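You operate a simulated robot arm through the tools that you are given. There is no shell and no other tool.

Carry out the task below with a simulated robot arm. There is one attempt and no reset: what you move stays moved.

TASK
Take the load off the rollers: all three screws to 0, rollers open.
Fine: free the lock lever and leave it free.
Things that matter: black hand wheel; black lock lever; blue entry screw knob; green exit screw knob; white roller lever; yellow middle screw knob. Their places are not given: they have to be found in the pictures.

The check looks at the end state, three seconds after you hand in, the way a careful person would. Anything else that was tipped, shoved, dropped, spilled or broken makes it a failure.

THE ROBOT
A 7-joint arm with a four-finger gripper, fixed in place. Base frame: the origin is on the floor under the middle of its stand, x ahead of it, y to its left, z up. Readings come in mm, rad, newtons and seconds.
It reaches about 1223 mm from its shoulder. Its first joint turns from -1.204 to 3.002 rad. Payload 3.67 kg.
The tool frame sits at the grasp point between the pads (the TCP): z along the fingers, y along the line on which they close. The tips reach 28 mm beyond it. The gripper opens to 112 mm; its body begins 73 mm behind the TCP.
Orientation is told as [roll, pitch, yaw] about the base's x, y, z axes, in that order, counted from this pose: with the fingers straight down and closing along the base's y, the tool's x points along the base's -x, its y along +y and its z along -z.

THE INTERFACE
- The arm moves only by the tool drive_tool. Its argument "motion" is a list that holds one entry, the list of rows, each a list of 7 numbers: the shift along the tool's x, y, z in mm, then the turn, a rotation vector about the tool's x, y, z in rad, then the closure, from 0 (fully open) to 1 (shut). In form: [[[tx, ty, tz, rx, ry, rz, hand], ...]]. A call has 1 to 20 rows; each row is the pose to reach, as a shift and turn from the pose commanded when the call began, along the tool's axes at that moment. A row lasts 0.2 s, in which the tool goes at most 50 mm and 0.15 rad; a call with a longer step from one row to the next is refused whole, and so is a gripper value outside its range. A pose out of reach is approached as far as the arm can. The call stops where the force on the tool passes 40 N (or 10 N more than at its start, if that is more) or the arm is blocked; 0.2 s more then pass. Each finger travels about 102.5 mm/s and halts on what it meets, pressing with about 41 N; the grip force reading is that of the motor and also rises with nothing between the fingers. The clock runs only during rows and for 0.2 s after the last one: add rows that repeat a pose to give the fingers time. It gives the time, the measured TCP pose, the force on the tool (base axes), the opening and the grip force at its end, in the units of the frame above (readings bear some noise), with the torque about the TCP (base axes, N m) and any sound that the robot's microphone picked up.
- Cameras (640 x 400 px; columns grow to the right, rows downward): "scene" is fixed at [398.9, 499.4, 1627.3]; the picture's right is [-0.89, -0.46, 0.00], its down [-0.21, 0.40, -0.89] and it looks along [0.41, -0.79, -0.46] (base axes); focal length 334 px, centre (320, 200). "wrist" rides on the gripper at [60, -18, -104] in the tool frame; the picture's right is [0.29, 0.96, 0.00], its down [-0.80, 0.24, -0.55] and it looks along [-0.53, 0.16, 0.83] (tool axes); focal length 234 px, centre (320, 200).
- grab_frame(camera): a new picture of that camera. The clock stands still meanwhile.
- slide_trunk(by): slides the trunk up (or, below 0, down) by that many mm; the arm rides with it, the base frame stays. It gives what a move gives, with no picture.
- point_at(camera, pixels): for up to 12 pixels [column, row] of the newest picture of that camera ("zoom" is the newest enlarged one), the place [x, y, z] in the base frame of the surface seen there, good to about 2 mm. The clock stands still meanwhile.
- inspect(camera, box): a new picture of the part [left, top, right, bottom] of that camera's present view, enlarged. The clock stands still meanwhile.
- hand_in(): hands the job in; it is judged then, once.

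Unless the task says otherwise, let go and move clear before handing in.

The tools are called after "Request:" by a JSON object that holds its "method" and its "body". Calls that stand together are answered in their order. drive_tool: Moves the arm, as the interface text tells. Its arguments: {"type":"object","properties":{"motion":{"type":"array","items":{"type":"array","items":{"type":"array","items":{"type":"number"}}}}},"required":["motion"]} The other tools are called the same way: slide_trunk (by) moves the trunk up or down; grab_frame (camera) takes a picture; point_at (camera, pixels) gives the place of the surface under pixels of a picture; inspect (camera, box) takes an enlarged picture of a part of a camera's view; hand_in () hands the job in.

At the start:

```text
time_s: 0.0
eef_pos: [717.4, -158.9, 1334.3]
tcp_rot: [-0.001, -0.001, 0.0]
force: [-0.1, -0.5, 0.8]
torque: [0.02, -0.02, 0.04]
width: 111.9
grip_force: 0.1
trunk travel left (down, up): [-775.0, 65.0]
```

scene: 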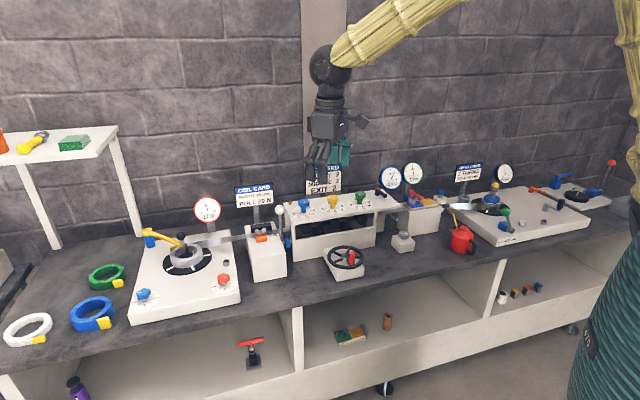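
wrist: 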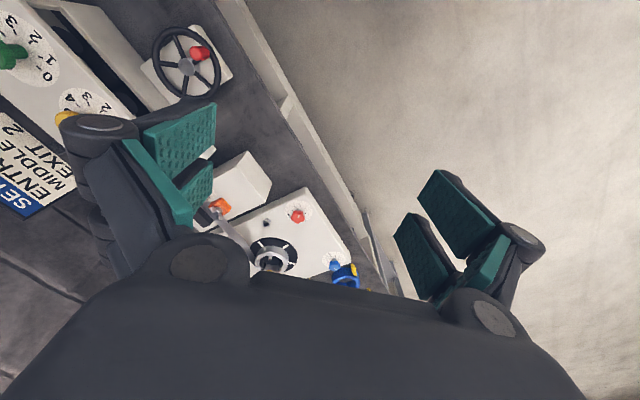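

The scene shows the straightener with blue, yellow and green knobs near (305,203), (333,201), (360,198), and a hand wheel near (345,257). I'll enlarge that area to see the details.

Request:
{"method": "inspect", "body": {"camera": "scene", "box": [270, 170, 400, 280]}}

Request:
{"method": "inspect", "body": {"camera": "scene", "box": [220, 180, 300, 290]}}

```text
3.64 times, centred on (335, 225) of scene
```

zoom: 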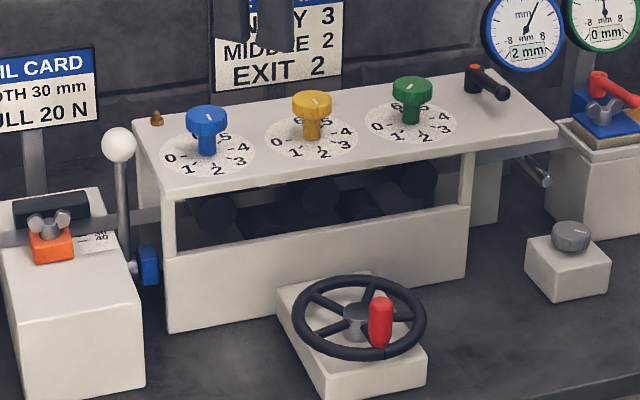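

```text
3.64 times, centred on (260, 235) of scene
```

zoom: 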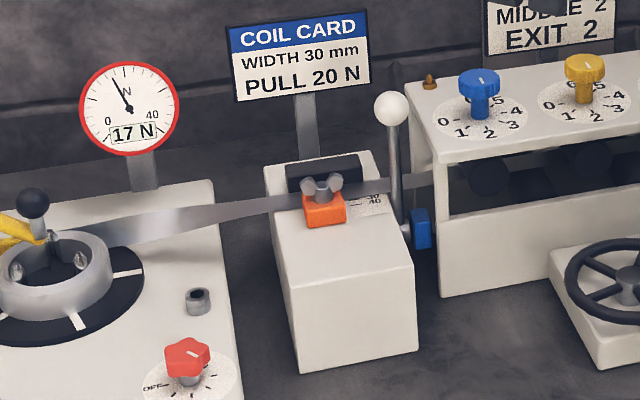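

The enlargement shows the black lock lever at the right end of the top plate and the white-ball roller lever on the left with a blue hub. I'll zoom in tighter on the dials, the lock lever and the roller lever.

Request:
{"method": "inspect", "body": {"camera": "scene", "box": [294, 185, 346, 218]}}

Request:
{"method": "inspect", "body": {"camera": "scene", "box": [340, 180, 392, 213]}}

Request:
{"method": "inspect", "body": {"camera": "scene", "box": [268, 200, 320, 260]}}

Request:
{"method": "inspect", "body": {"camera": "scene", "box": [375, 150, 455, 220]}}

Request:
{"method": "inspect", "body": {"camera": "wrist", "box": [0, 0, 130, 220]}}

```text
12.12 times, centred on (320, 202) of scene
```

zoom: 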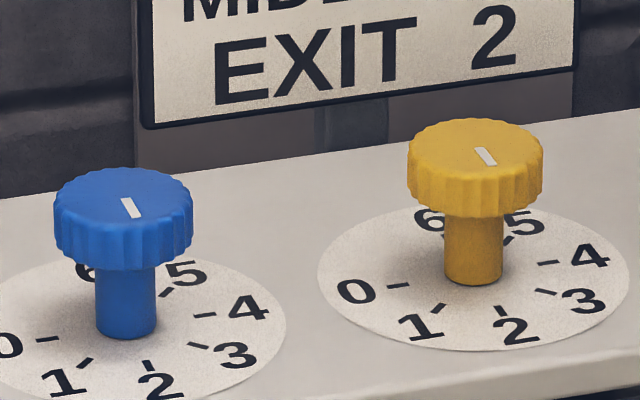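

```text
12.12 times, centred on (366, 196) of scene
```

zoom: 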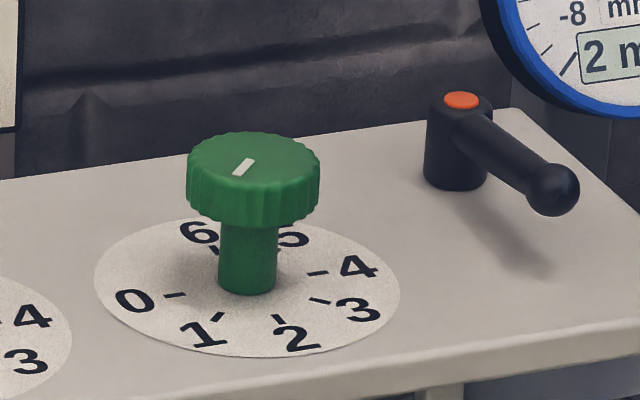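

```text
6.67 times, centred on (294, 230) of scene
```

zoom: 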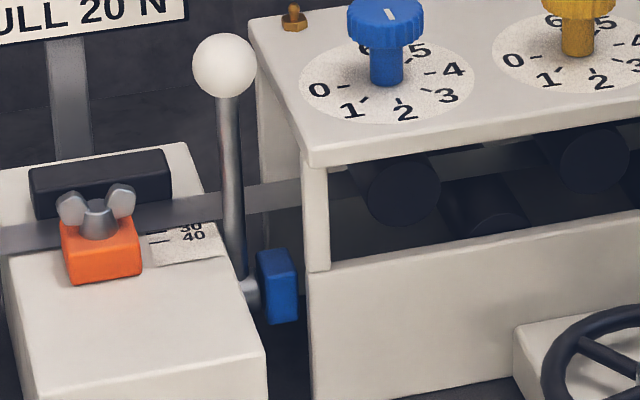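

```text
5.71 times, centred on (415, 185) of scene
```

zoom: 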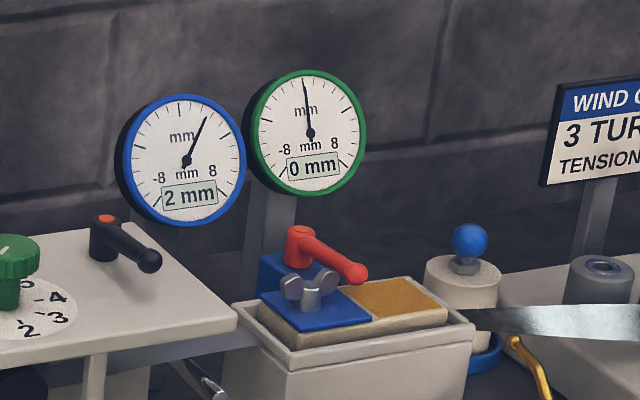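

```text
1.82 times, centred on (65, 110) of wrist
```

zoom: 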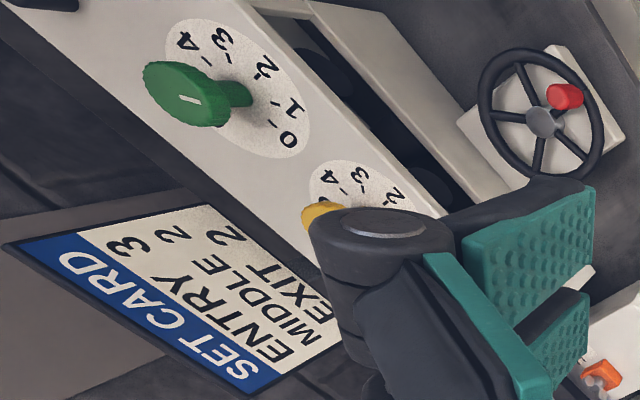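

The marks on the knob tops seem to point near 2 (blue), between 2 and 3 (yellow) and near 1 (green), but perspective may mislead. I'll measure the positions in base coordinates.

Request:
{"method": "grab_frame", "body": {"camera": "scene"}}

Request:
{"method": "inspect", "body": {"camera": "scene", "box": [294, 185, 346, 218]}}

Request:
{"method": "point_at", "body": {"camera": "zoom", "pixels": [[123, 198], [136, 217], [125, 325], [150, 365], [85, 362], [40, 340], [475, 155], [478, 148], [493, 165], [395, 286], [437, 310], [500, 312]]}}

Request:
{"method": "inspect", "body": {"camera": "scene", "box": [340, 180, 392, 213]}}

Request:
{"method": "point_at", "body": {"camera": "zoom", "pixels": [[253, 160], [238, 173], [252, 158], [174, 295], [217, 316], [278, 318], [318, 300], [316, 273], [460, 100], [455, 185], [553, 188], [500, 145]]}}

Request:
{"method": "inspect", "body": {"camera": "scene", "box": [268, 200, 320, 260]}}

Request:
{"method": "point_at", "body": {"camera": "zoom", "pixels": [[224, 66], [228, 130], [234, 200], [240, 270], [250, 292], [280, 290], [310, 160], [410, 152], [325, 220], [440, 235], [600, 140], [293, 20]]}}

```text
taken
```

scene: 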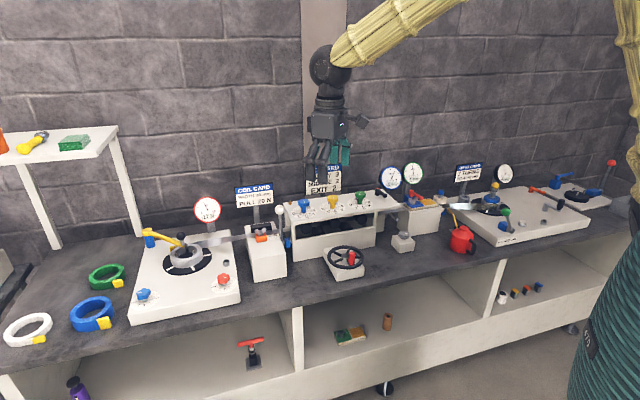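

```text
12.12 times, centred on (320, 202) of scene
```

zoom: 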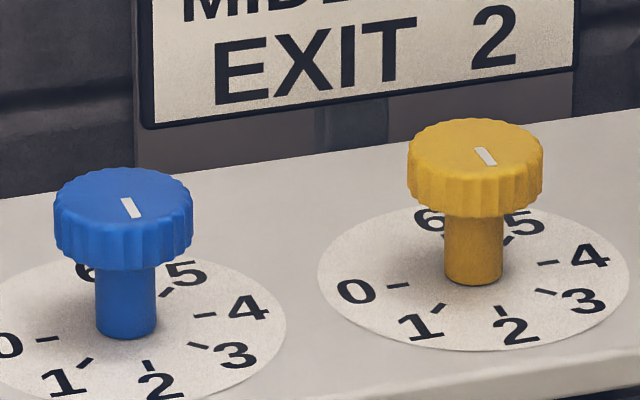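

```text
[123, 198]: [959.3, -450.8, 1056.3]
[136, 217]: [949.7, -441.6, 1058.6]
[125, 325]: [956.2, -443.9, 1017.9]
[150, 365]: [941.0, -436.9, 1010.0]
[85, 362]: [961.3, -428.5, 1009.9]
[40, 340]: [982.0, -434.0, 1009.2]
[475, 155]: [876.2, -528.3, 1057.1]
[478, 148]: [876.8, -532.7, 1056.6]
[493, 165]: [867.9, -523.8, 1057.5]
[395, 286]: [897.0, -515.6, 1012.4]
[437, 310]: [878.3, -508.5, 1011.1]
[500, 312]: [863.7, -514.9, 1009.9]
```

```text
12.12 times, centred on (366, 196) of scene
```

zoom: 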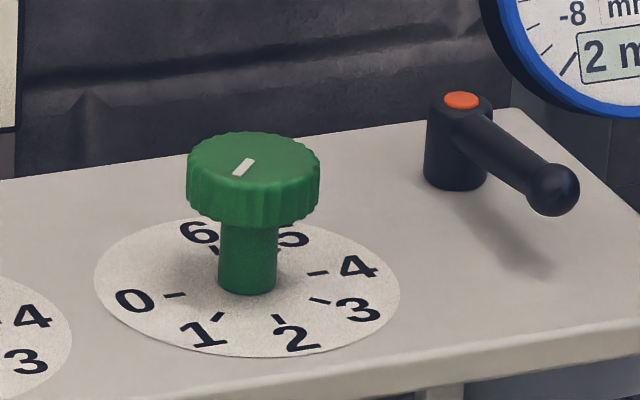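

```text
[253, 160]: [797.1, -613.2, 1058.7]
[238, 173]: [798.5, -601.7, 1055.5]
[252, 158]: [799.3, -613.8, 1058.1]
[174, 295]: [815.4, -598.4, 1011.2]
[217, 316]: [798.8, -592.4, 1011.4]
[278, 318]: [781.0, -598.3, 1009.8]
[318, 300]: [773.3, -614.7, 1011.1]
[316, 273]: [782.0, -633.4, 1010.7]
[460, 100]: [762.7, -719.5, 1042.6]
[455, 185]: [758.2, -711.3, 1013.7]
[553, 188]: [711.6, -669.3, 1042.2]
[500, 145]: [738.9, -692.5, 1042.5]
```

```text
6.67 times, centred on (294, 230) of scene
```

zoom: 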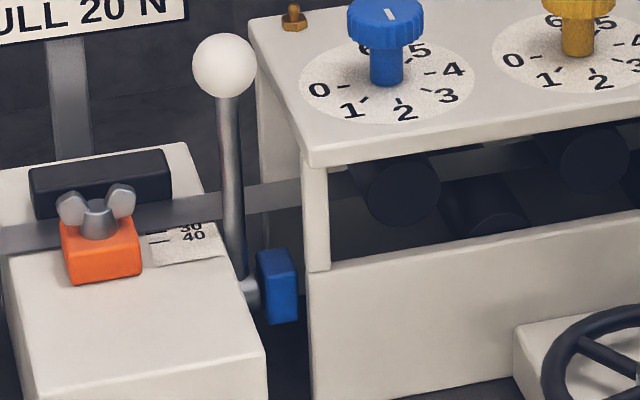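

```text
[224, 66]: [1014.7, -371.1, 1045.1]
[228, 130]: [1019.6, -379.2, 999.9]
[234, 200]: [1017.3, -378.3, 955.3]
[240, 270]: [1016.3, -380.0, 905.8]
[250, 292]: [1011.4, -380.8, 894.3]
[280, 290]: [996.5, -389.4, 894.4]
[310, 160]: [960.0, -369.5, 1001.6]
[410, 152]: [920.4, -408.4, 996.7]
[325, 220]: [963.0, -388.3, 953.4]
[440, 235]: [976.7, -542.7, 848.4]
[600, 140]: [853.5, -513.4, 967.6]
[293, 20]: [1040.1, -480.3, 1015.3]
```

Marks fit a 45°-per-number dial: 0 toward +x+y, 2 at the front. Blue and yellow seem to read 2, green 1. Before moving, I'll check the heights of the signs and gauges, and inspect the card.

Request:
{"method": "point_at", "body": {"camera": "scene", "pixels": [[338, 185], [312, 188], [338, 168], [390, 178], [413, 173], [254, 187], [254, 200], [207, 210], [345, 257], [288, 243], [350, 258], [403, 242]]}}

Request:
{"method": "drive_tool", "body": {"motion": [[[0, -40, 14, 0, 0, 0.131, 0], [0, -80, 28, 0, 0, 0.262, 0], [0, -120, 42, 0, 0, 0.393, 0], [0, -160, 56, 0, 0, 0.524, 0], [0, -200, 70, 0, 0, 0.655, 0], [0, -240, 84, 0, 0, 0.785, 0], [0, -240, 84, 0, 0, 0.785, 0]]]}}

Request:
{"method": "grab_frame", "body": {"camera": "wrist"}}

```text
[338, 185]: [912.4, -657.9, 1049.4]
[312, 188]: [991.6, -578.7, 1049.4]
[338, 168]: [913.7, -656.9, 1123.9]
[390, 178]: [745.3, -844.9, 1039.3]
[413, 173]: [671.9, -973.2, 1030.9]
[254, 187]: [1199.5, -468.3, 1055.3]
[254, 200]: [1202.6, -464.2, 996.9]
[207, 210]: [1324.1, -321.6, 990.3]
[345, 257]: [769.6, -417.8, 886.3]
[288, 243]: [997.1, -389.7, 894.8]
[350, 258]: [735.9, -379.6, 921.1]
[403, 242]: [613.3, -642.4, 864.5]
```

```text
time_s: 1.6
eef_pos: [716.1, -396.5, 1253.6]
tcp_rot: [0.0, -0.001, -0.786]
force: [0.0, 0.1, 0.8]
torque: [-0.06, -0.02, -0.03]
width: 112.0
grip_force: 0.1
trunk travel left (down, up): [-775.0, 65.0]
```

```text
taken
```

wrist: 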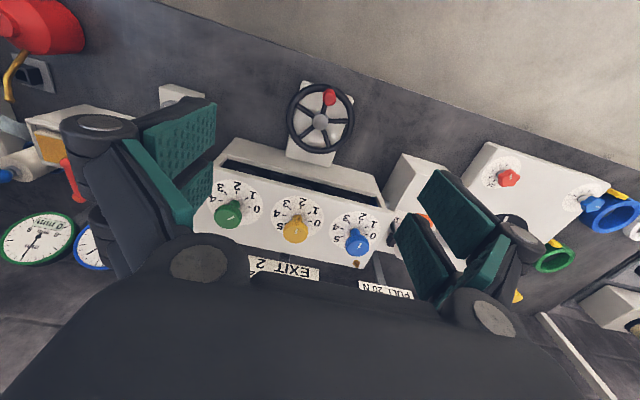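

The wrist view shows all three dials, with green at (229,213), yellow at (296,228) and blue at (358,240). I'll enlarge them to read the knobs and look for labels.

Request:
{"method": "inspect", "body": {"camera": "wrist", "box": [190, 165, 310, 260]}}

Request:
{"method": "inspect", "body": {"camera": "wrist", "box": [270, 190, 410, 290]}}

Request:
{"method": "inspect", "body": {"camera": "scene", "box": [280, 180, 400, 270]}}

```text
4.21 times, centred on (250, 212) of wrist
```

zoom: 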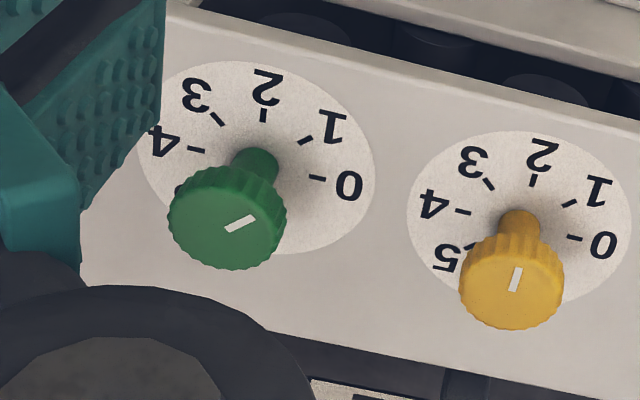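

```text
4.00 times, centred on (340, 240) of wrist
```

zoom: 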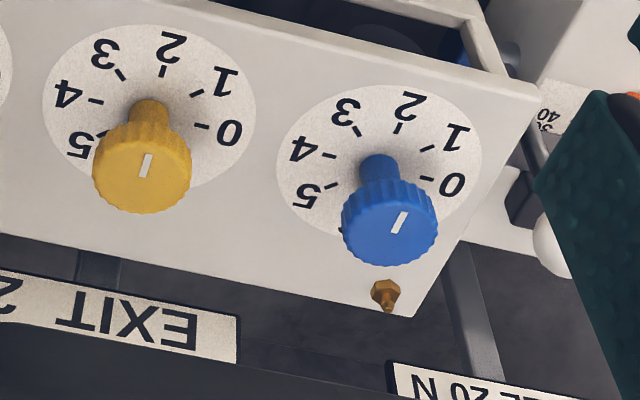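

```text
4.44 times, centred on (340, 225) of scene
```

zoom: 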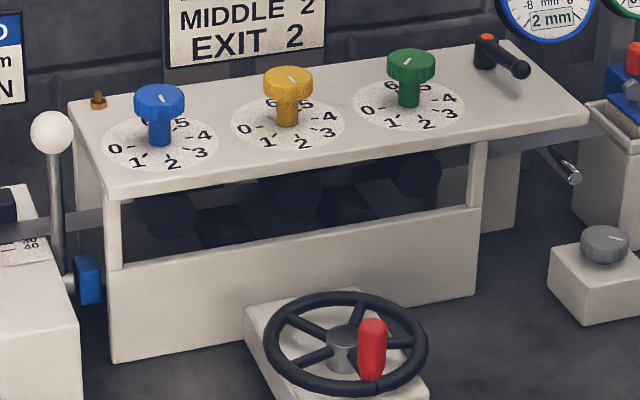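

Yellow and blue marks appear to point about at 2 (blue perhaps slightly toward 1), and green about at 1. I'll measure the exact mark ends with tight zooms.

Request:
{"method": "inspect", "body": {"camera": "wrist", "box": [212, 190, 260, 220]}}

Request:
{"method": "inspect", "body": {"camera": "wrist", "box": [272, 210, 320, 240]}}

Request:
{"method": "inspect", "body": {"camera": "wrist", "box": [335, 225, 383, 255]}}

```text
13.33 times, centred on (236, 205) of wrist
```

zoom: 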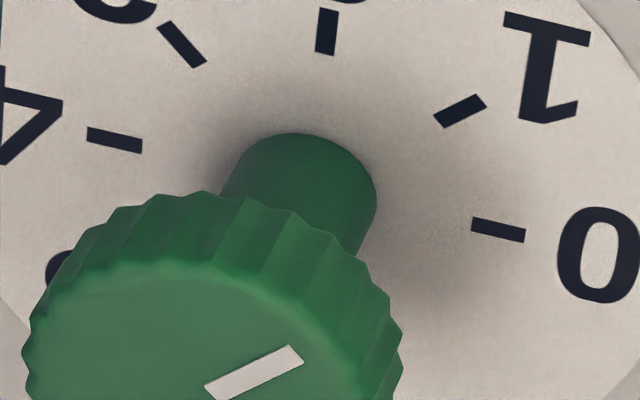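

```text
13.33 times, centred on (296, 225) of wrist
```

zoom: 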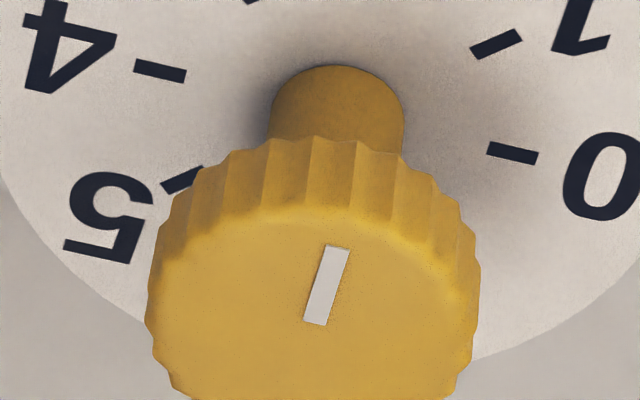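

```text
13.33 times, centred on (359, 240) of wrist
```

zoom: 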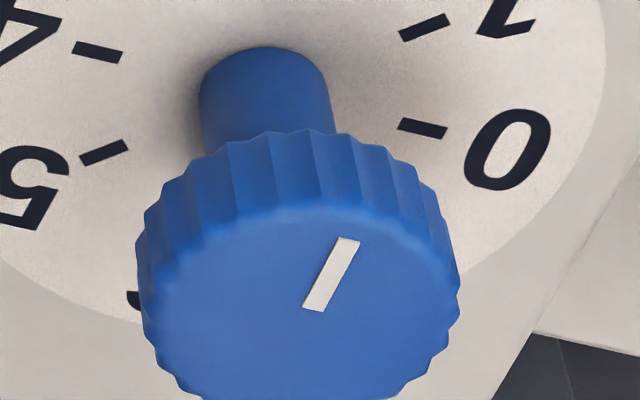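

The blue mark runs from (313,307) to (348,242) in this zoom. I'll get the mark ends in base coordinates for each knob.

Request:
{"method": "point_at", "body": {"camera": "zoom", "pixels": [[313, 306], [347, 243], [422, 128], [425, 27], [98, 52], [103, 152], [300, 300], [145, 260], [455, 300], [303, 205]]}}

Request:
{"method": "inspect", "body": {"camera": "wrist", "box": [272, 215, 320, 245]}}

Request:
{"method": "point_at", "body": {"camera": "zoom", "pixels": [[316, 257], [337, 182], [513, 87], [161, 4], [183, 113]]}}

Request:
{"method": "inspect", "body": {"camera": "wrist", "box": [205, 197, 253, 227]}}

Request:
{"method": "point_at", "body": {"camera": "zoom", "pixels": [[305, 297], [386, 262], [592, 137], [553, 18], [208, 47]]}}

```text
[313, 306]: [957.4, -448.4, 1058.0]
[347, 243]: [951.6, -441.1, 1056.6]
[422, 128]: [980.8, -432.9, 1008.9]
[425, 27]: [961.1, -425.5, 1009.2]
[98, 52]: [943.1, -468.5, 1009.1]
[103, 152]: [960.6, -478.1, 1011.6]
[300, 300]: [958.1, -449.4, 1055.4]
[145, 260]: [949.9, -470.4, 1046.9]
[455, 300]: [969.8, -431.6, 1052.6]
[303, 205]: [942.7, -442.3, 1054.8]
```

```text
13.33 times, centred on (296, 230) of wrist
```

zoom: 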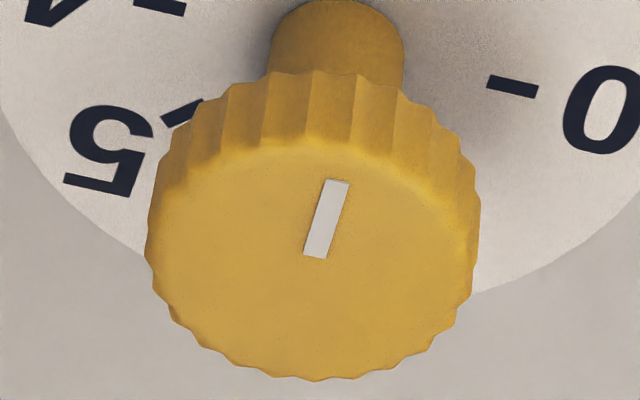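

```text
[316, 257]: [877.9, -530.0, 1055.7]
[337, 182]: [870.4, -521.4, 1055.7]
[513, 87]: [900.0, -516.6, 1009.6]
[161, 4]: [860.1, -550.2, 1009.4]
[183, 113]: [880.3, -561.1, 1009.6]
```

```text
13.33 times, centred on (229, 212) of wrist
```

zoom: 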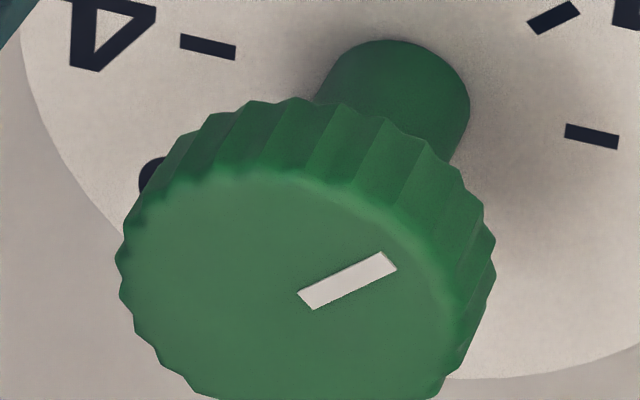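

```text
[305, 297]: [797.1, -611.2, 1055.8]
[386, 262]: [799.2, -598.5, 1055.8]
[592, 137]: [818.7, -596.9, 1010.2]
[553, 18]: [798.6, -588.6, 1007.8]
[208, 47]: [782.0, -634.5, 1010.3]
```

All marks are consistent with exact readings: blue 2, yellow 2, green 1, so all must turn clockwise from above to reach 0. Next I'll move the wrist camera over the lock lever to see its state and any label.

Request:
{"method": "drive_tool", "body": {"motion": [[[-16.5, -20.8, 0.6, 0, 0, 0.131, 0], [-33, -41.6, 1.2, 0, 0, 0.262, 0], [-49.6, -62.4, 1.8, 0, 0, 0.393, 0], [-66.2, -83.2, 2.4, 0, 0, 0.524, 0], [-82.7, -104, 3, 0, 0, 0.655, 0], [-99.3, -124.8, 3.6, 0, 0, 0.785, 0], [-99.3, -124.8, 3.6, 0, 0, 0.785, 0]]]}}

Request:
{"method": "grab_frame", "body": {"camera": "wrist"}}

```text
time_s: 3.2
eef_pos: [700.8, -555.4, 1246.7]
tcp_rot: [0.0, 0.0, -1.571]
force: [0.7, -0.9, 0.1]
torque: [-0.03, 0.02, -0.01]
width: 111.9
grip_force: 0.0
trunk travel left (down, up): [-775.0, 65.0]
```

```text
taken
```

wrist: 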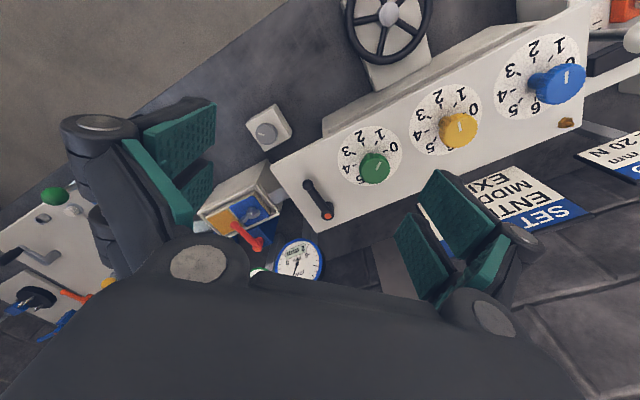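

The lock lever is visible at (318,200), hub at (327,214) and ball end at (308,185). I'll enlarge it to look for marks.

Request:
{"method": "inspect", "body": {"camera": "wrist", "box": [270, 155, 370, 240]}}

Request:
{"method": "inspect", "body": {"camera": "wrist", "box": [190, 160, 340, 290]}}

Request:
{"method": "inspect", "body": {"camera": "wrist", "box": [300, 100, 480, 230]}}

```text
4.71 times, centred on (320, 198) of wrist
```

zoom: 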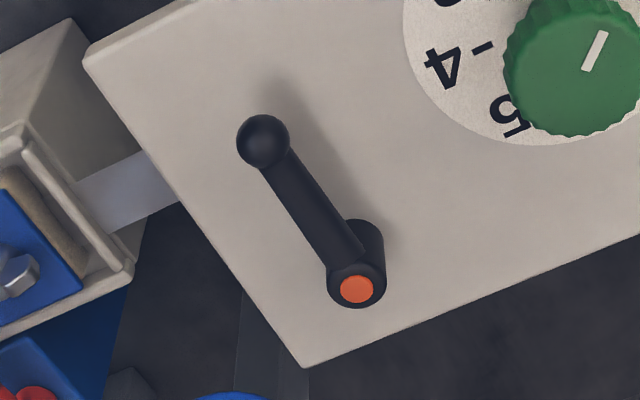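

```text
3.08 times, centred on (265, 225) of wrist
```

zoom: 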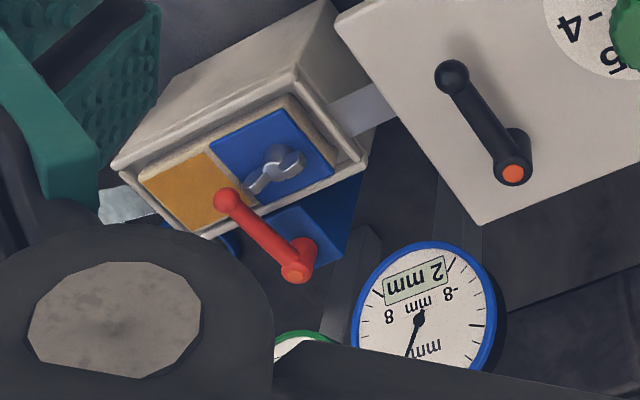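

```text
3.08 times, centred on (390, 165) of wrist
```

zoom: 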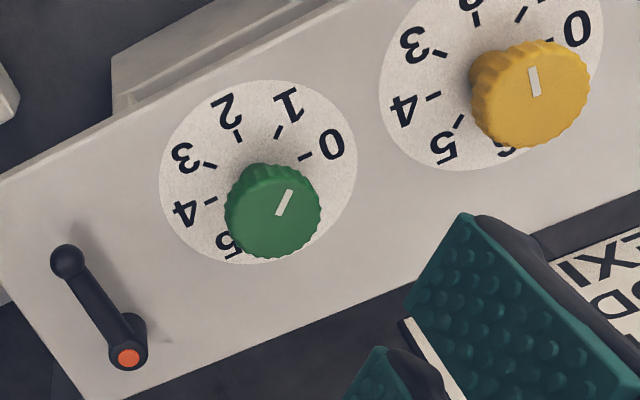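

No labels near the lock lever; it points straight to the front. I'll measure its hub, arm and ball precisely from this view.

Request:
{"method": "inspect", "body": {"camera": "wrist", "box": [270, 155, 370, 240]}}

Request:
{"method": "point_at", "body": {"camera": "zoom", "pixels": [[356, 289], [262, 140], [310, 215], [290, 175], [335, 250], [375, 235], [250, 150], [275, 130], [88, 50], [302, 366], [264, 160], [263, 120]]}}

Request:
{"method": "inspect", "body": {"camera": "scene", "box": [370, 180, 400, 205]}}

Request:
{"method": "point_at", "body": {"camera": "zoom", "pixels": [[150, 145], [145, 250], [320, 230], [230, 190], [320, 260], [270, 250]]}}

```text
4.71 times, centred on (320, 198) of wrist
```

zoom: 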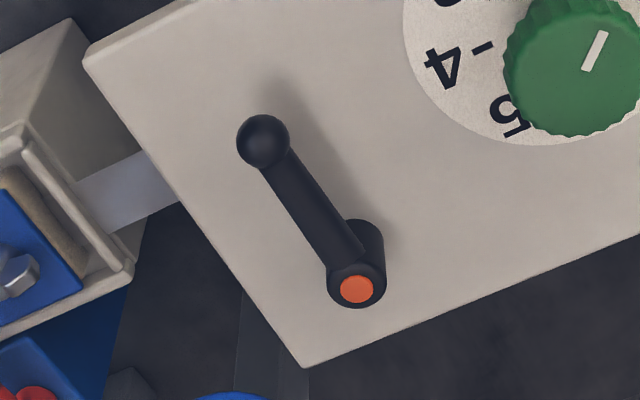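

```text
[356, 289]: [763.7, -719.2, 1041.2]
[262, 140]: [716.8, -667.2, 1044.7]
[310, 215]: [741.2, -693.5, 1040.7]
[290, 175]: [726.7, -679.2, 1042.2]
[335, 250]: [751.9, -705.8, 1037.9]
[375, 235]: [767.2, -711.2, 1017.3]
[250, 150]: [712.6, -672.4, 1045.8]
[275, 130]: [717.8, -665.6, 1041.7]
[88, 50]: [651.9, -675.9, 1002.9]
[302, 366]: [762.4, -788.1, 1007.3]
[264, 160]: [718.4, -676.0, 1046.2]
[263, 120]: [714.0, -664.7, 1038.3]
```

```text
16.00 times, centred on (385, 192) of scene
```

zoom: 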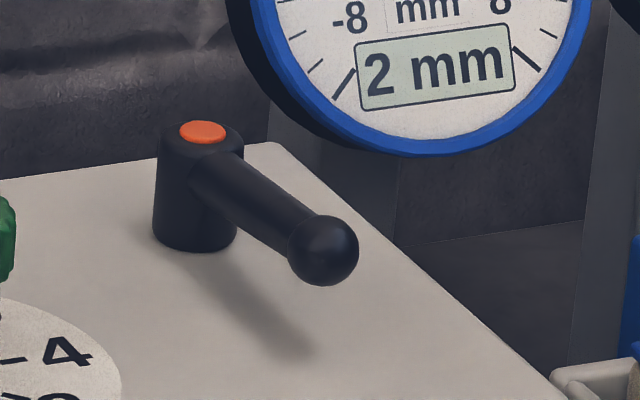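

```text
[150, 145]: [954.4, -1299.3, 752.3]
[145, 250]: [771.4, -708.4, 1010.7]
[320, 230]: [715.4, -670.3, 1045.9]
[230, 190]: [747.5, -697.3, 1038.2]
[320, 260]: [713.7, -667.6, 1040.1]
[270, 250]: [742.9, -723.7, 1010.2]
```

The lever hub axis is at about (764,-719), the ball at (716,-670), arm height about 1035. I'll move the gripper above the lever with the fingers closing across the arm, half closed.

Request:
{"method": "drive_tool", "body": {"motion": [[[-20.8, 4, 16, 0, 0, -0.131, 0.1], [-41.6, 8, 32, 0, 0, -0.262, 0.2], [-62.4, 12, 48, 0, 0, -0.393, 0.3], [-83.2, 16, 64, 0, 0, -0.524, 0.4], [-104, 20, 80, 0, 0, -0.655, 0.5], [-124.9, 24, 96.7, 0, 0, -0.785, 0.55], [-124.9, 24, 96.7, 0, 0, -0.785, 0.55]]]}}

Request:
{"method": "grab_frame", "body": {"camera": "wrist"}}

Request:
{"method": "grab_frame", "body": {"camera": "scene"}}

```text
time_s: 4.8
eef_pos: [722.4, -682.8, 1150.4]
tcp_rot: [0.0, -0.001, -0.783]
force: [-1.0, -0.1, 0.1]
torque: [0.0, -0.02, 0.02]
width: 50.5
grip_force: 0.1
trunk travel left (down, up): [-775.0, 65.0]
```

```text
taken
```

wrist: 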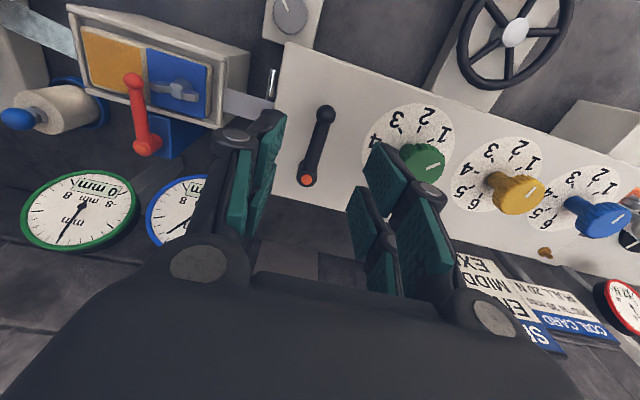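

```text
taken
```

scene: 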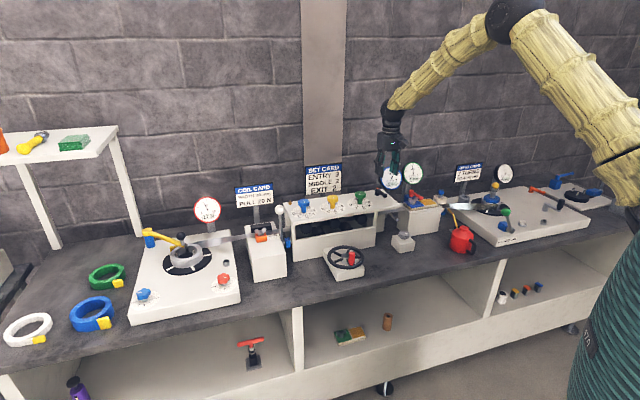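

The lever sits between the two finger pairs at (315,145). I'll lower to about z=1090, just above the ball, and check the alignment.

Request:
{"method": "drive_tool", "body": {"motion": [[[-1.8, 0, 20, 0, 0, 0, 0.55], [-1.8, 0, 40, 0, 0, 0, 0.55], [-1.8, 0, 60, 0, 0, 0, 0.55], [-1.8, 0, 60, 0, 0, 0, 0.55]]]}}

Request:
{"method": "grab_frame", "body": {"camera": "wrist"}}

Request:
{"method": "inspect", "body": {"camera": "scene", "box": [350, 130, 430, 210]}}

```text
time_s: 5.8
eef_pos: [720.9, -684.6, 1087.9]
tcp_rot: [0.0, -0.002, -0.786]
force: [-0.1, -0.1, 0.1]
torque: [0.04, -0.03, 0.01]
width: 50.3
grip_force: 0.1
trunk travel left (down, up): [-775.0, 65.0]
```

```text
taken
```

wrist: 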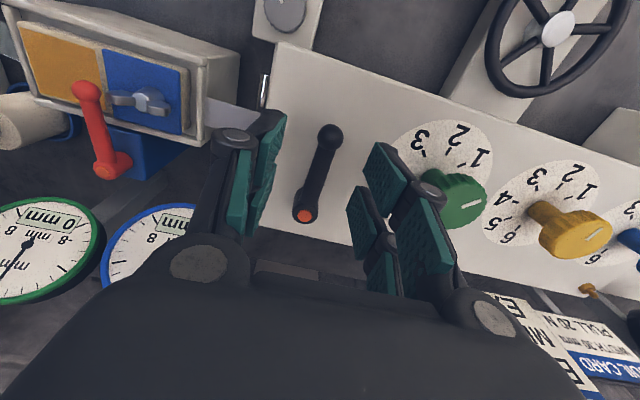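

```text
5.00 times, centred on (390, 170) of scene
```

zoom: 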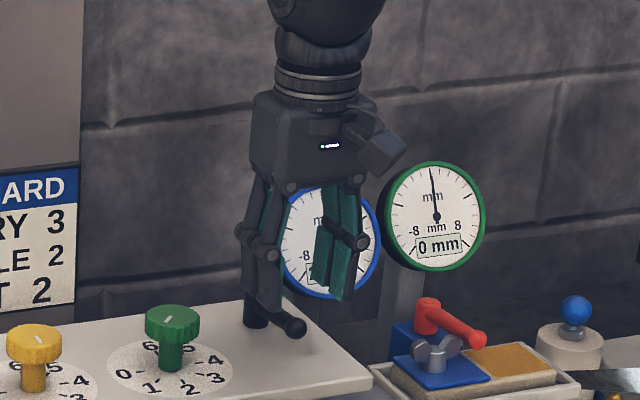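

The lever arm sits between the finger pairs but about 6 mm off-centre. I'll shift 6 mm along tool y and lower to z≈1046 to straddle the arm.

Request:
{"method": "drive_tool", "body": {"motion": [[[0, 6, 0, 0, 0, 0, 0.55], [0, 6, 20, 0, 0, 0, 0.55], [0, 6, 42, 0, 0, 0, 0.55], [0, 6, 42, 0, 0, 0, 0.55]]]}}

Request:
{"method": "grab_frame", "body": {"camera": "wrist"}}

Request:
{"method": "inspect", "body": {"camera": "scene", "box": [350, 150, 420, 210]}}

```text
time_s: 6.8
eef_pos: [726.0, -677.5, 1047.8]
tcp_rot: [0.001, -0.001, -0.784]
force: [-0.6, -0.2, -0.9]
torque: [0.0, 0.0, -0.01]
width: 50.4
grip_force: 0.1
trunk travel left (down, up): [-775.0, 65.0]
```

```text
taken
```

wrist: 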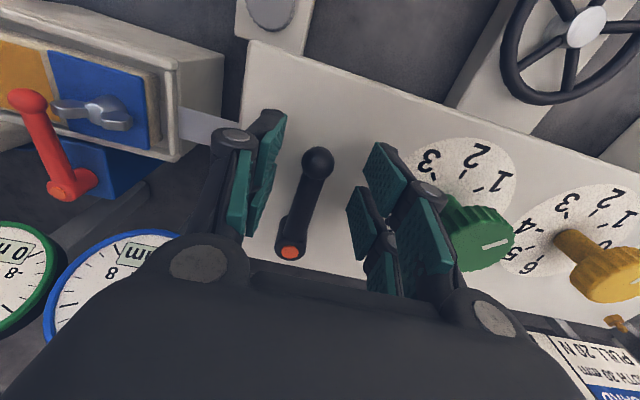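

```text
6.67 times, centred on (385, 180) of scene
```

zoom: 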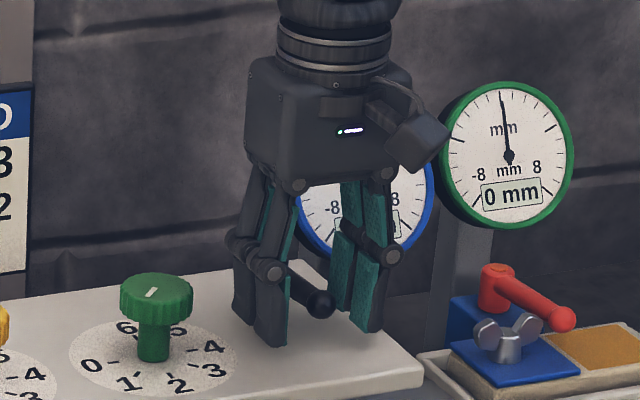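

The arm sits between the pads. I'll close to about 18 mm to cage it loosely, then try a small swing counter-clockwise (seen from above), watching the force.

Request:
{"method": "drive_tool", "body": {"motion": [[[0, 0, 0, 0, 0, 0, 0.84], [0, 0, 0, 0, 0, 0, 0.84], [0, 0, 0, 0, 0, 0, 0.84]]]}}

Request:
{"method": "drive_tool", "body": {"motion": [[[-0.3, -5.6, 0, 0, 0, -0.1, 0.84], [-1.1, -11.1, 0, 0, 0, -0.2, 0.84], [-1.1, -11.1, 0, 0, 0, -0.2, 0.84]]]}}

Request:
{"method": "grab_frame", "body": {"camera": "wrist"}}

```text
time_s: 7.6
eef_pos: [726.3, -678.9, 1048.2]
tcp_rot: [0.0, 0.001, -0.785]
force: [-1.6, -3.3, -1.7]
torque: [-0.05, 0.01, -0.12]
width: 20.3
grip_force: 2.3
trunk travel left (down, up): [-775.0, 65.0]
```

```text
time_s: 8.4
eef_pos: [719.7, -687.5, 1049.0]
tcp_rot: [0.001, 0.0, -0.584]
force: [-4.1, -9.1, 1.2]
torque: [-0.15, 0.21, -0.59]
width: 18.8
grip_force: 17.4
trunk travel left (down, up): [-775.0, 65.0]
```

```text
taken
```

wrist: 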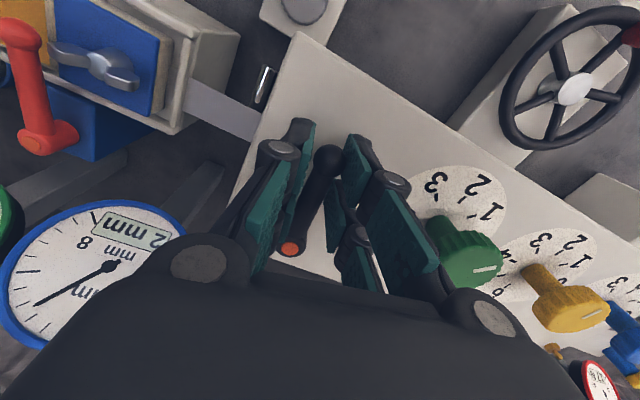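

Force is about 10 N with the grip pinching, so the lever may be resisting. I'll check whether it has turned.

Request:
{"method": "inspect", "body": {"camera": "wrist", "box": [230, 110, 430, 270]}}

Request:
{"method": "inspect", "body": {"camera": "scene", "box": [360, 165, 410, 210]}}

```text
2.50 times, centred on (330, 190) of wrist
```

zoom: 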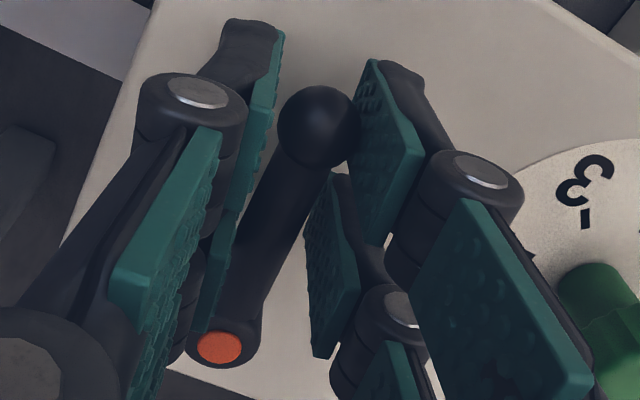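

```text
8.89 times, centred on (385, 188) of scene
```

zoom: 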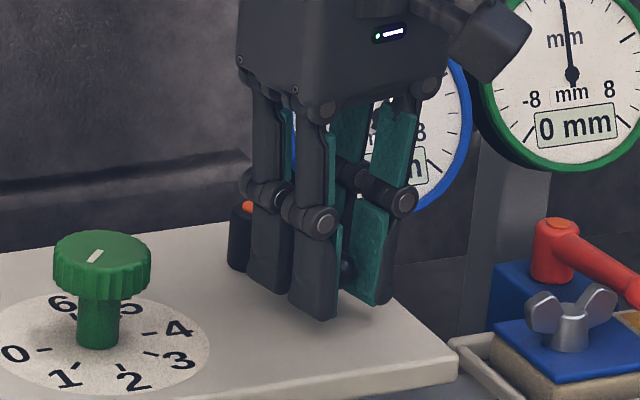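

I'll measure the lever's direction from the hub and ball positions.

Request:
{"method": "inspect", "body": {"camera": "wrist", "box": [230, 110, 430, 270]}}

Request:
{"method": "point_at", "body": {"camera": "zoom", "pixels": [[220, 348], [318, 125], [290, 190], [275, 230], [255, 290]]}}

```text
2.50 times, centred on (330, 190) of wrist
```

zoom: 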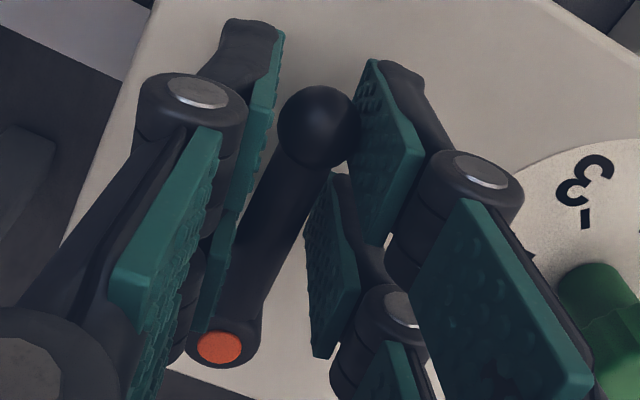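

```text
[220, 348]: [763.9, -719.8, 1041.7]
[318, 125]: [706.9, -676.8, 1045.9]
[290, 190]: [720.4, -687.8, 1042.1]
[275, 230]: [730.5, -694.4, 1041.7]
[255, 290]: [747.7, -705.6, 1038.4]
```

The lever has moved from about 132° to 143° with only about 10 N, so it turns counter-clockwise. I'll continue along the arc in small steps.

Request:
{"method": "drive_tool", "body": {"motion": [[[-0.4, -7, 0, 0, 0, -0.125, 0.84], [-1.7, -13.9, 0, 0, 0, -0.25, 0.84], [-3.9, -20.5, 0, 0, 0, -0.375, 0.84], [-6.9, -26.8, 0, 0, 0, -0.5, 0.84], [-6.9, -26.8, 0, 0, 0, -0.5, 0.84]]]}}

Request:
{"method": "inspect", "body": {"camera": "wrist", "box": [230, 110, 430, 270]}}

Request:
{"method": "inspect", "body": {"camera": "scene", "box": [360, 165, 410, 210]}}

```text
time_s: 9.6
eef_pos: [711.7, -712.0, 1047.4]
tcp_rot: [0.002, 0.0, -0.084]
force: [-0.9, -2.3, 0.5]
torque: [-0.04, 0.0, -0.07]
width: 19.3
grip_force: 1.8
trunk travel left (down, up): [-775.0, 65.0]
```

```text
2.50 times, centred on (330, 190) of wrist
```

zoom: 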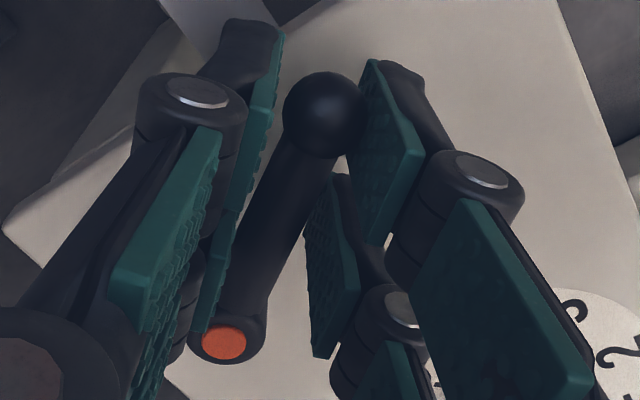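

```text
8.89 times, centred on (385, 188) of scene
```

zoom: 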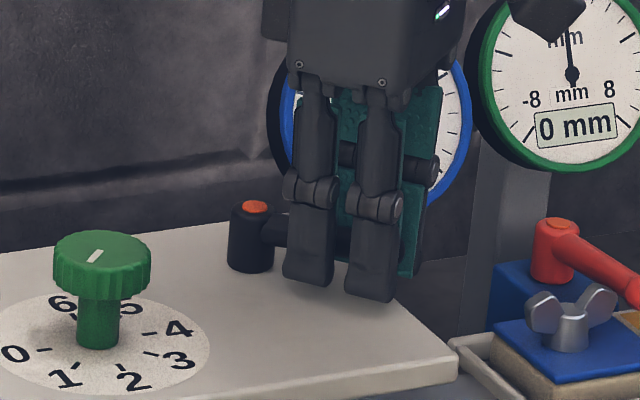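

The lever follows easily and is now around 40° counter-clockwise. I'll keep swinging while watching for a stop.

Request:
{"method": "drive_tool", "body": {"motion": [[[-0.4, -6.7, 0, 0, 0, -0.12, 0.84], [-1.6, -13.3, 0, 0, 0, -0.24, 0.84], [-3.6, -19.7, 0, 0, 0, -0.36, 0.84], [-6.3, -25.9, 0, 0, 0, -0.48, 0.84], [-6.3, -25.9, 0, 0, 0, -0.48, 0.84]]]}}

Request:
{"method": "inspect", "body": {"camera": "wrist", "box": [230, 110, 430, 270]}}

Request:
{"method": "inspect", "body": {"camera": "scene", "box": [360, 165, 410, 210]}}

```text
time_s: 10.8
eef_pos: [715.7, -738.9, 1048.9]
tcp_rot: [0.0, -0.001, 0.395]
force: [0.4, -0.5, -0.4]
torque: [-0.04, 0.01, 0.02]
width: 18.1
grip_force: 0.0
trunk travel left (down, up): [-775.0, 65.0]
```

```text
2.50 times, centred on (330, 190) of wrist
```

zoom: 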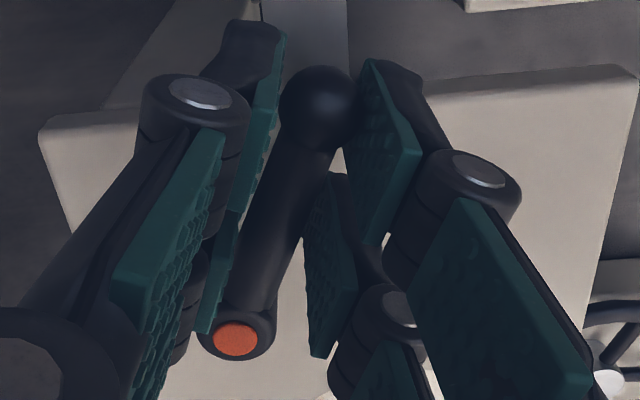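

```text
8.89 times, centred on (385, 188) of scene
```

zoom: 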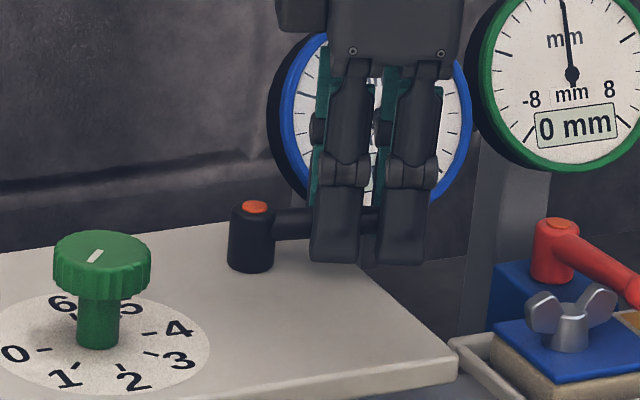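

Force is near zero and the lever follows freely. I'll continue about 0.39 rad more to the 90° position, watching for a stop.

Request:
{"method": "drive_tool", "body": {"motion": [[[-0.3, -5.6, 0, 0, 0, -0.1, 0.84], [-1.1, -11.1, 0, 0, 0, -0.2, 0.84], [-2.5, -16.6, 0, 0, 0, -0.3, 0.84], [-4.3, -21.8, 0, 0, 0, -0.39, 0.84], [-4.3, -21.8, 0, 0, 0, -0.39, 0.84]]]}}

Request:
{"method": "inspect", "body": {"camera": "wrist", "box": [230, 110, 430, 270]}}

Request:
{"method": "inspect", "body": {"camera": "scene", "box": [360, 165, 410, 210]}}

```text
time_s: 12.0
eef_pos: [729.5, -757.6, 1048.5]
tcp_rot: [0.002, -0.001, 0.787]
force: [-1.3, 1.5, 0.5]
torque: [0.02, -0.01, 0.05]
width: 19.2
grip_force: 1.2
trunk travel left (down, up): [-775.0, 65.0]
```

```text
2.50 times, centred on (330, 190) of wrist
```

zoom: 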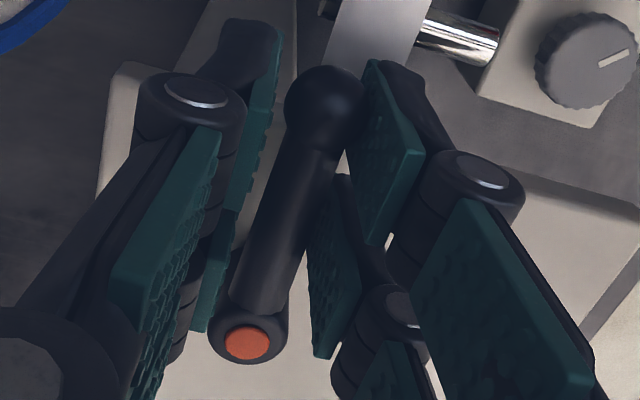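

```text
8.89 times, centred on (385, 188) of scene
```

zoom: 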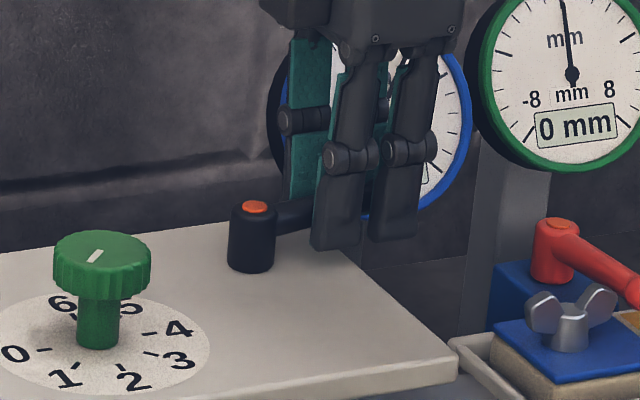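

The lever is now roughly perpendicular to its original direction. I'll measure its angle and check whether it is at a stop.

Request:
{"method": "inspect", "body": {"camera": "wrist", "box": [230, 110, 430, 270]}}

Request:
{"method": "point_at", "body": {"camera": "zoom", "pixels": [[246, 342], [326, 105], [305, 170], [290, 220], [270, 275]]}}

Request:
{"method": "drive_tool", "body": {"motion": [[[-0.2, -4.2, 0, 0, 0, -0.075, 0.84], [-0.6, -8.4, 0, 0, 0, -0.15, 0.84], [-0.6, -8.4, 0, 0, 0, -0.15, 0.84]]]}}

Request:
{"method": "inspect", "body": {"camera": "wrist", "box": [230, 110, 430, 270]}}

Request:
{"method": "point_at", "body": {"camera": "zoom", "pixels": [[246, 342], [326, 105], [305, 170], [290, 220], [270, 275]]}}

```text
2.50 times, centred on (330, 190) of wrist
```

zoom: 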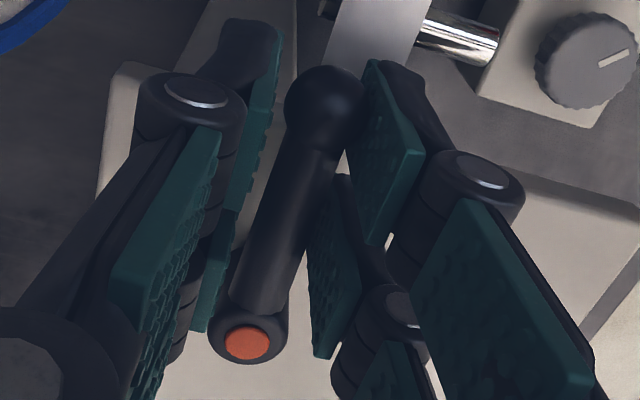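

```text
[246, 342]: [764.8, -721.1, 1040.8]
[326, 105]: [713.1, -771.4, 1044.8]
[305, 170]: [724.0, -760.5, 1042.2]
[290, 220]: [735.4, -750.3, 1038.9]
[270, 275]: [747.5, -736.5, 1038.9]
```

```text
time_s: 12.8
eef_pos: [735.8, -762.6, 1049.8]
tcp_rot: [0.001, 0.001, 0.936]
force: [-14.8, 18.1, -6.6]
torque: [0.27, 0.01, -0.43]
width: 29.8
grip_force: 11.5
trunk travel left (down, up): [-775.0, 65.0]
```

```text
2.50 times, centred on (330, 190) of wrist
```

zoom: 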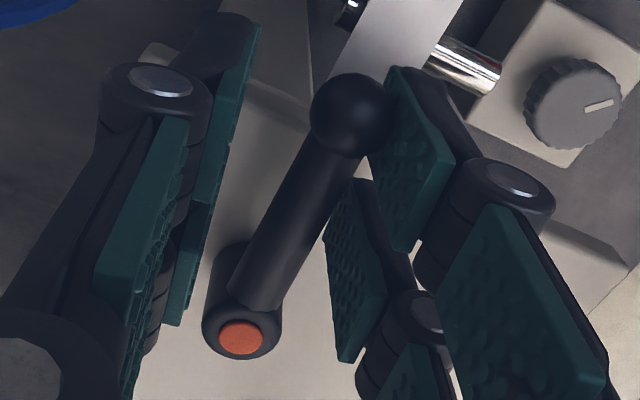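

```text
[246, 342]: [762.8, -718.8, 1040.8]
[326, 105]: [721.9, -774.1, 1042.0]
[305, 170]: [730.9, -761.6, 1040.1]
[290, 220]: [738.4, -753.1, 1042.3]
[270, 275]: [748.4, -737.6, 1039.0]
```

The extra push built up about 23 N with the lever stopped near 225°, so 90° counter-clockwise is its end stop. I'll back off, open a little and lift straight up.

Request:
{"method": "drive_tool", "body": {"motion": [[[-0.2, 4.2, 0, 0, 0, 0.075, 0.84], [-0.6, 8.4, 0, 0, 0, 0.15, 0.75], [-0.6, 8.4, 0, 0, 0, 0.15, 0.68], [-0.6, 8.4, 0, 0, 0, 0.15, 0.68], [-0.6, 8.4, -30, 0, 0, 0.15, 0.68], [-0.6, 8.4, -65, 0, 0, 0.15, 0.68], [-0.6, 8.4, -100, 0, 0, 0.15, 0.68], [-0.6, 8.4, -100, 0, 0, 0.15, 0.68]]]}}

Request:
{"method": "grab_frame", "body": {"camera": "wrist"}}

Request:
{"method": "inspect", "body": {"camera": "scene", "box": [350, 150, 420, 210]}}

```text
time_s: 14.6
eef_pos: [729.9, -759.8, 1146.1]
tcp_rot: [0.003, 0.001, 0.784]
force: [0.5, -0.2, 0.0]
torque: [-0.01, 0.01, 0.0]
width: 35.9
grip_force: 0.1
trunk travel left (down, up): [-775.0, 65.0]
```

```text
taken
```

wrist: 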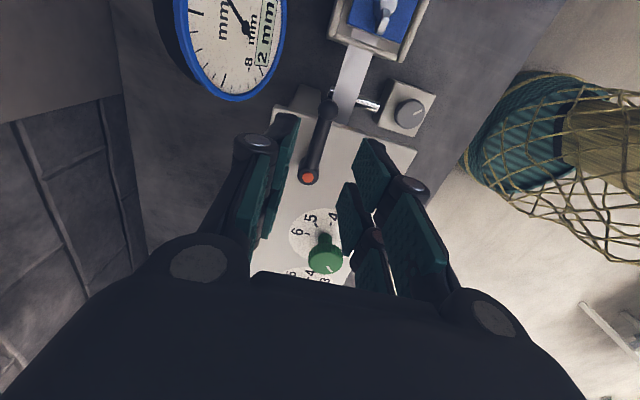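

```text
6.67 times, centred on (385, 180) of scene
```

zoom: 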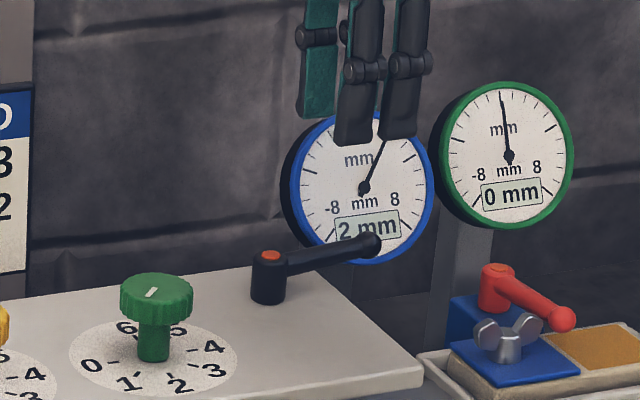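

The lever now points along the right end at its stop, and the green knob still shows its mark at 1. Next I'll move above the green knob at about (799,-615.5) with the hand opened to ~67 mm.

Request:
{"method": "drive_tool", "body": {"motion": [[[-37.6, 13.2, 0, 0, 0, 0, 0.6], [-75.2, 26.4, 0, 0, 0, 0, 0.5], [-112.8, 39.6, 0, 0, 0, 0, 0.4], [-150.4, 53.2, 0, 0, 0, 0, 0.4], [-150.4, 53.2, 0, 0, 0, 0, 0.4]]]}}

Request:
{"method": "grab_frame", "body": {"camera": "wrist"}}

Request:
{"method": "grab_frame", "body": {"camera": "scene"}}

```text
time_s: 15.8
eef_pos: [798.1, -619.0, 1148.4]
tcp_rot: [0.001, -0.002, 0.785]
force: [-0.1, 0.2, -0.3]
torque: [0.01, -0.04, -0.04]
width: 67.1
grip_force: 0.0
trunk travel left (down, up): [-775.0, 65.0]
```

```text
taken
```

wrist: 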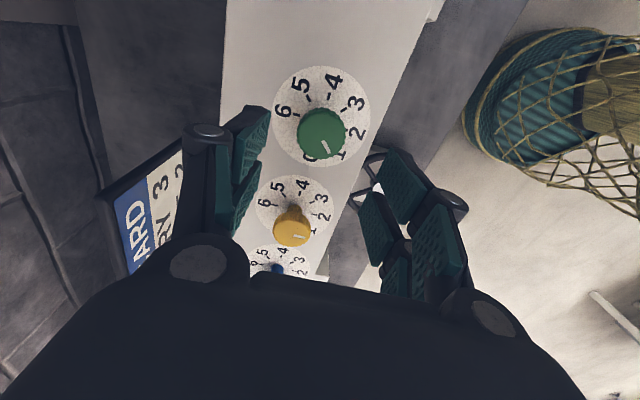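

```text
taken
```

scene: 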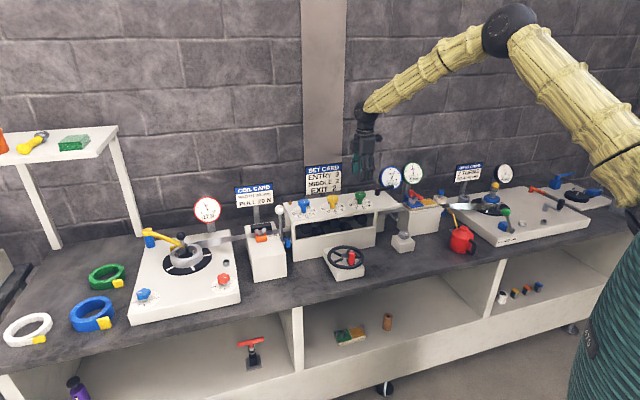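

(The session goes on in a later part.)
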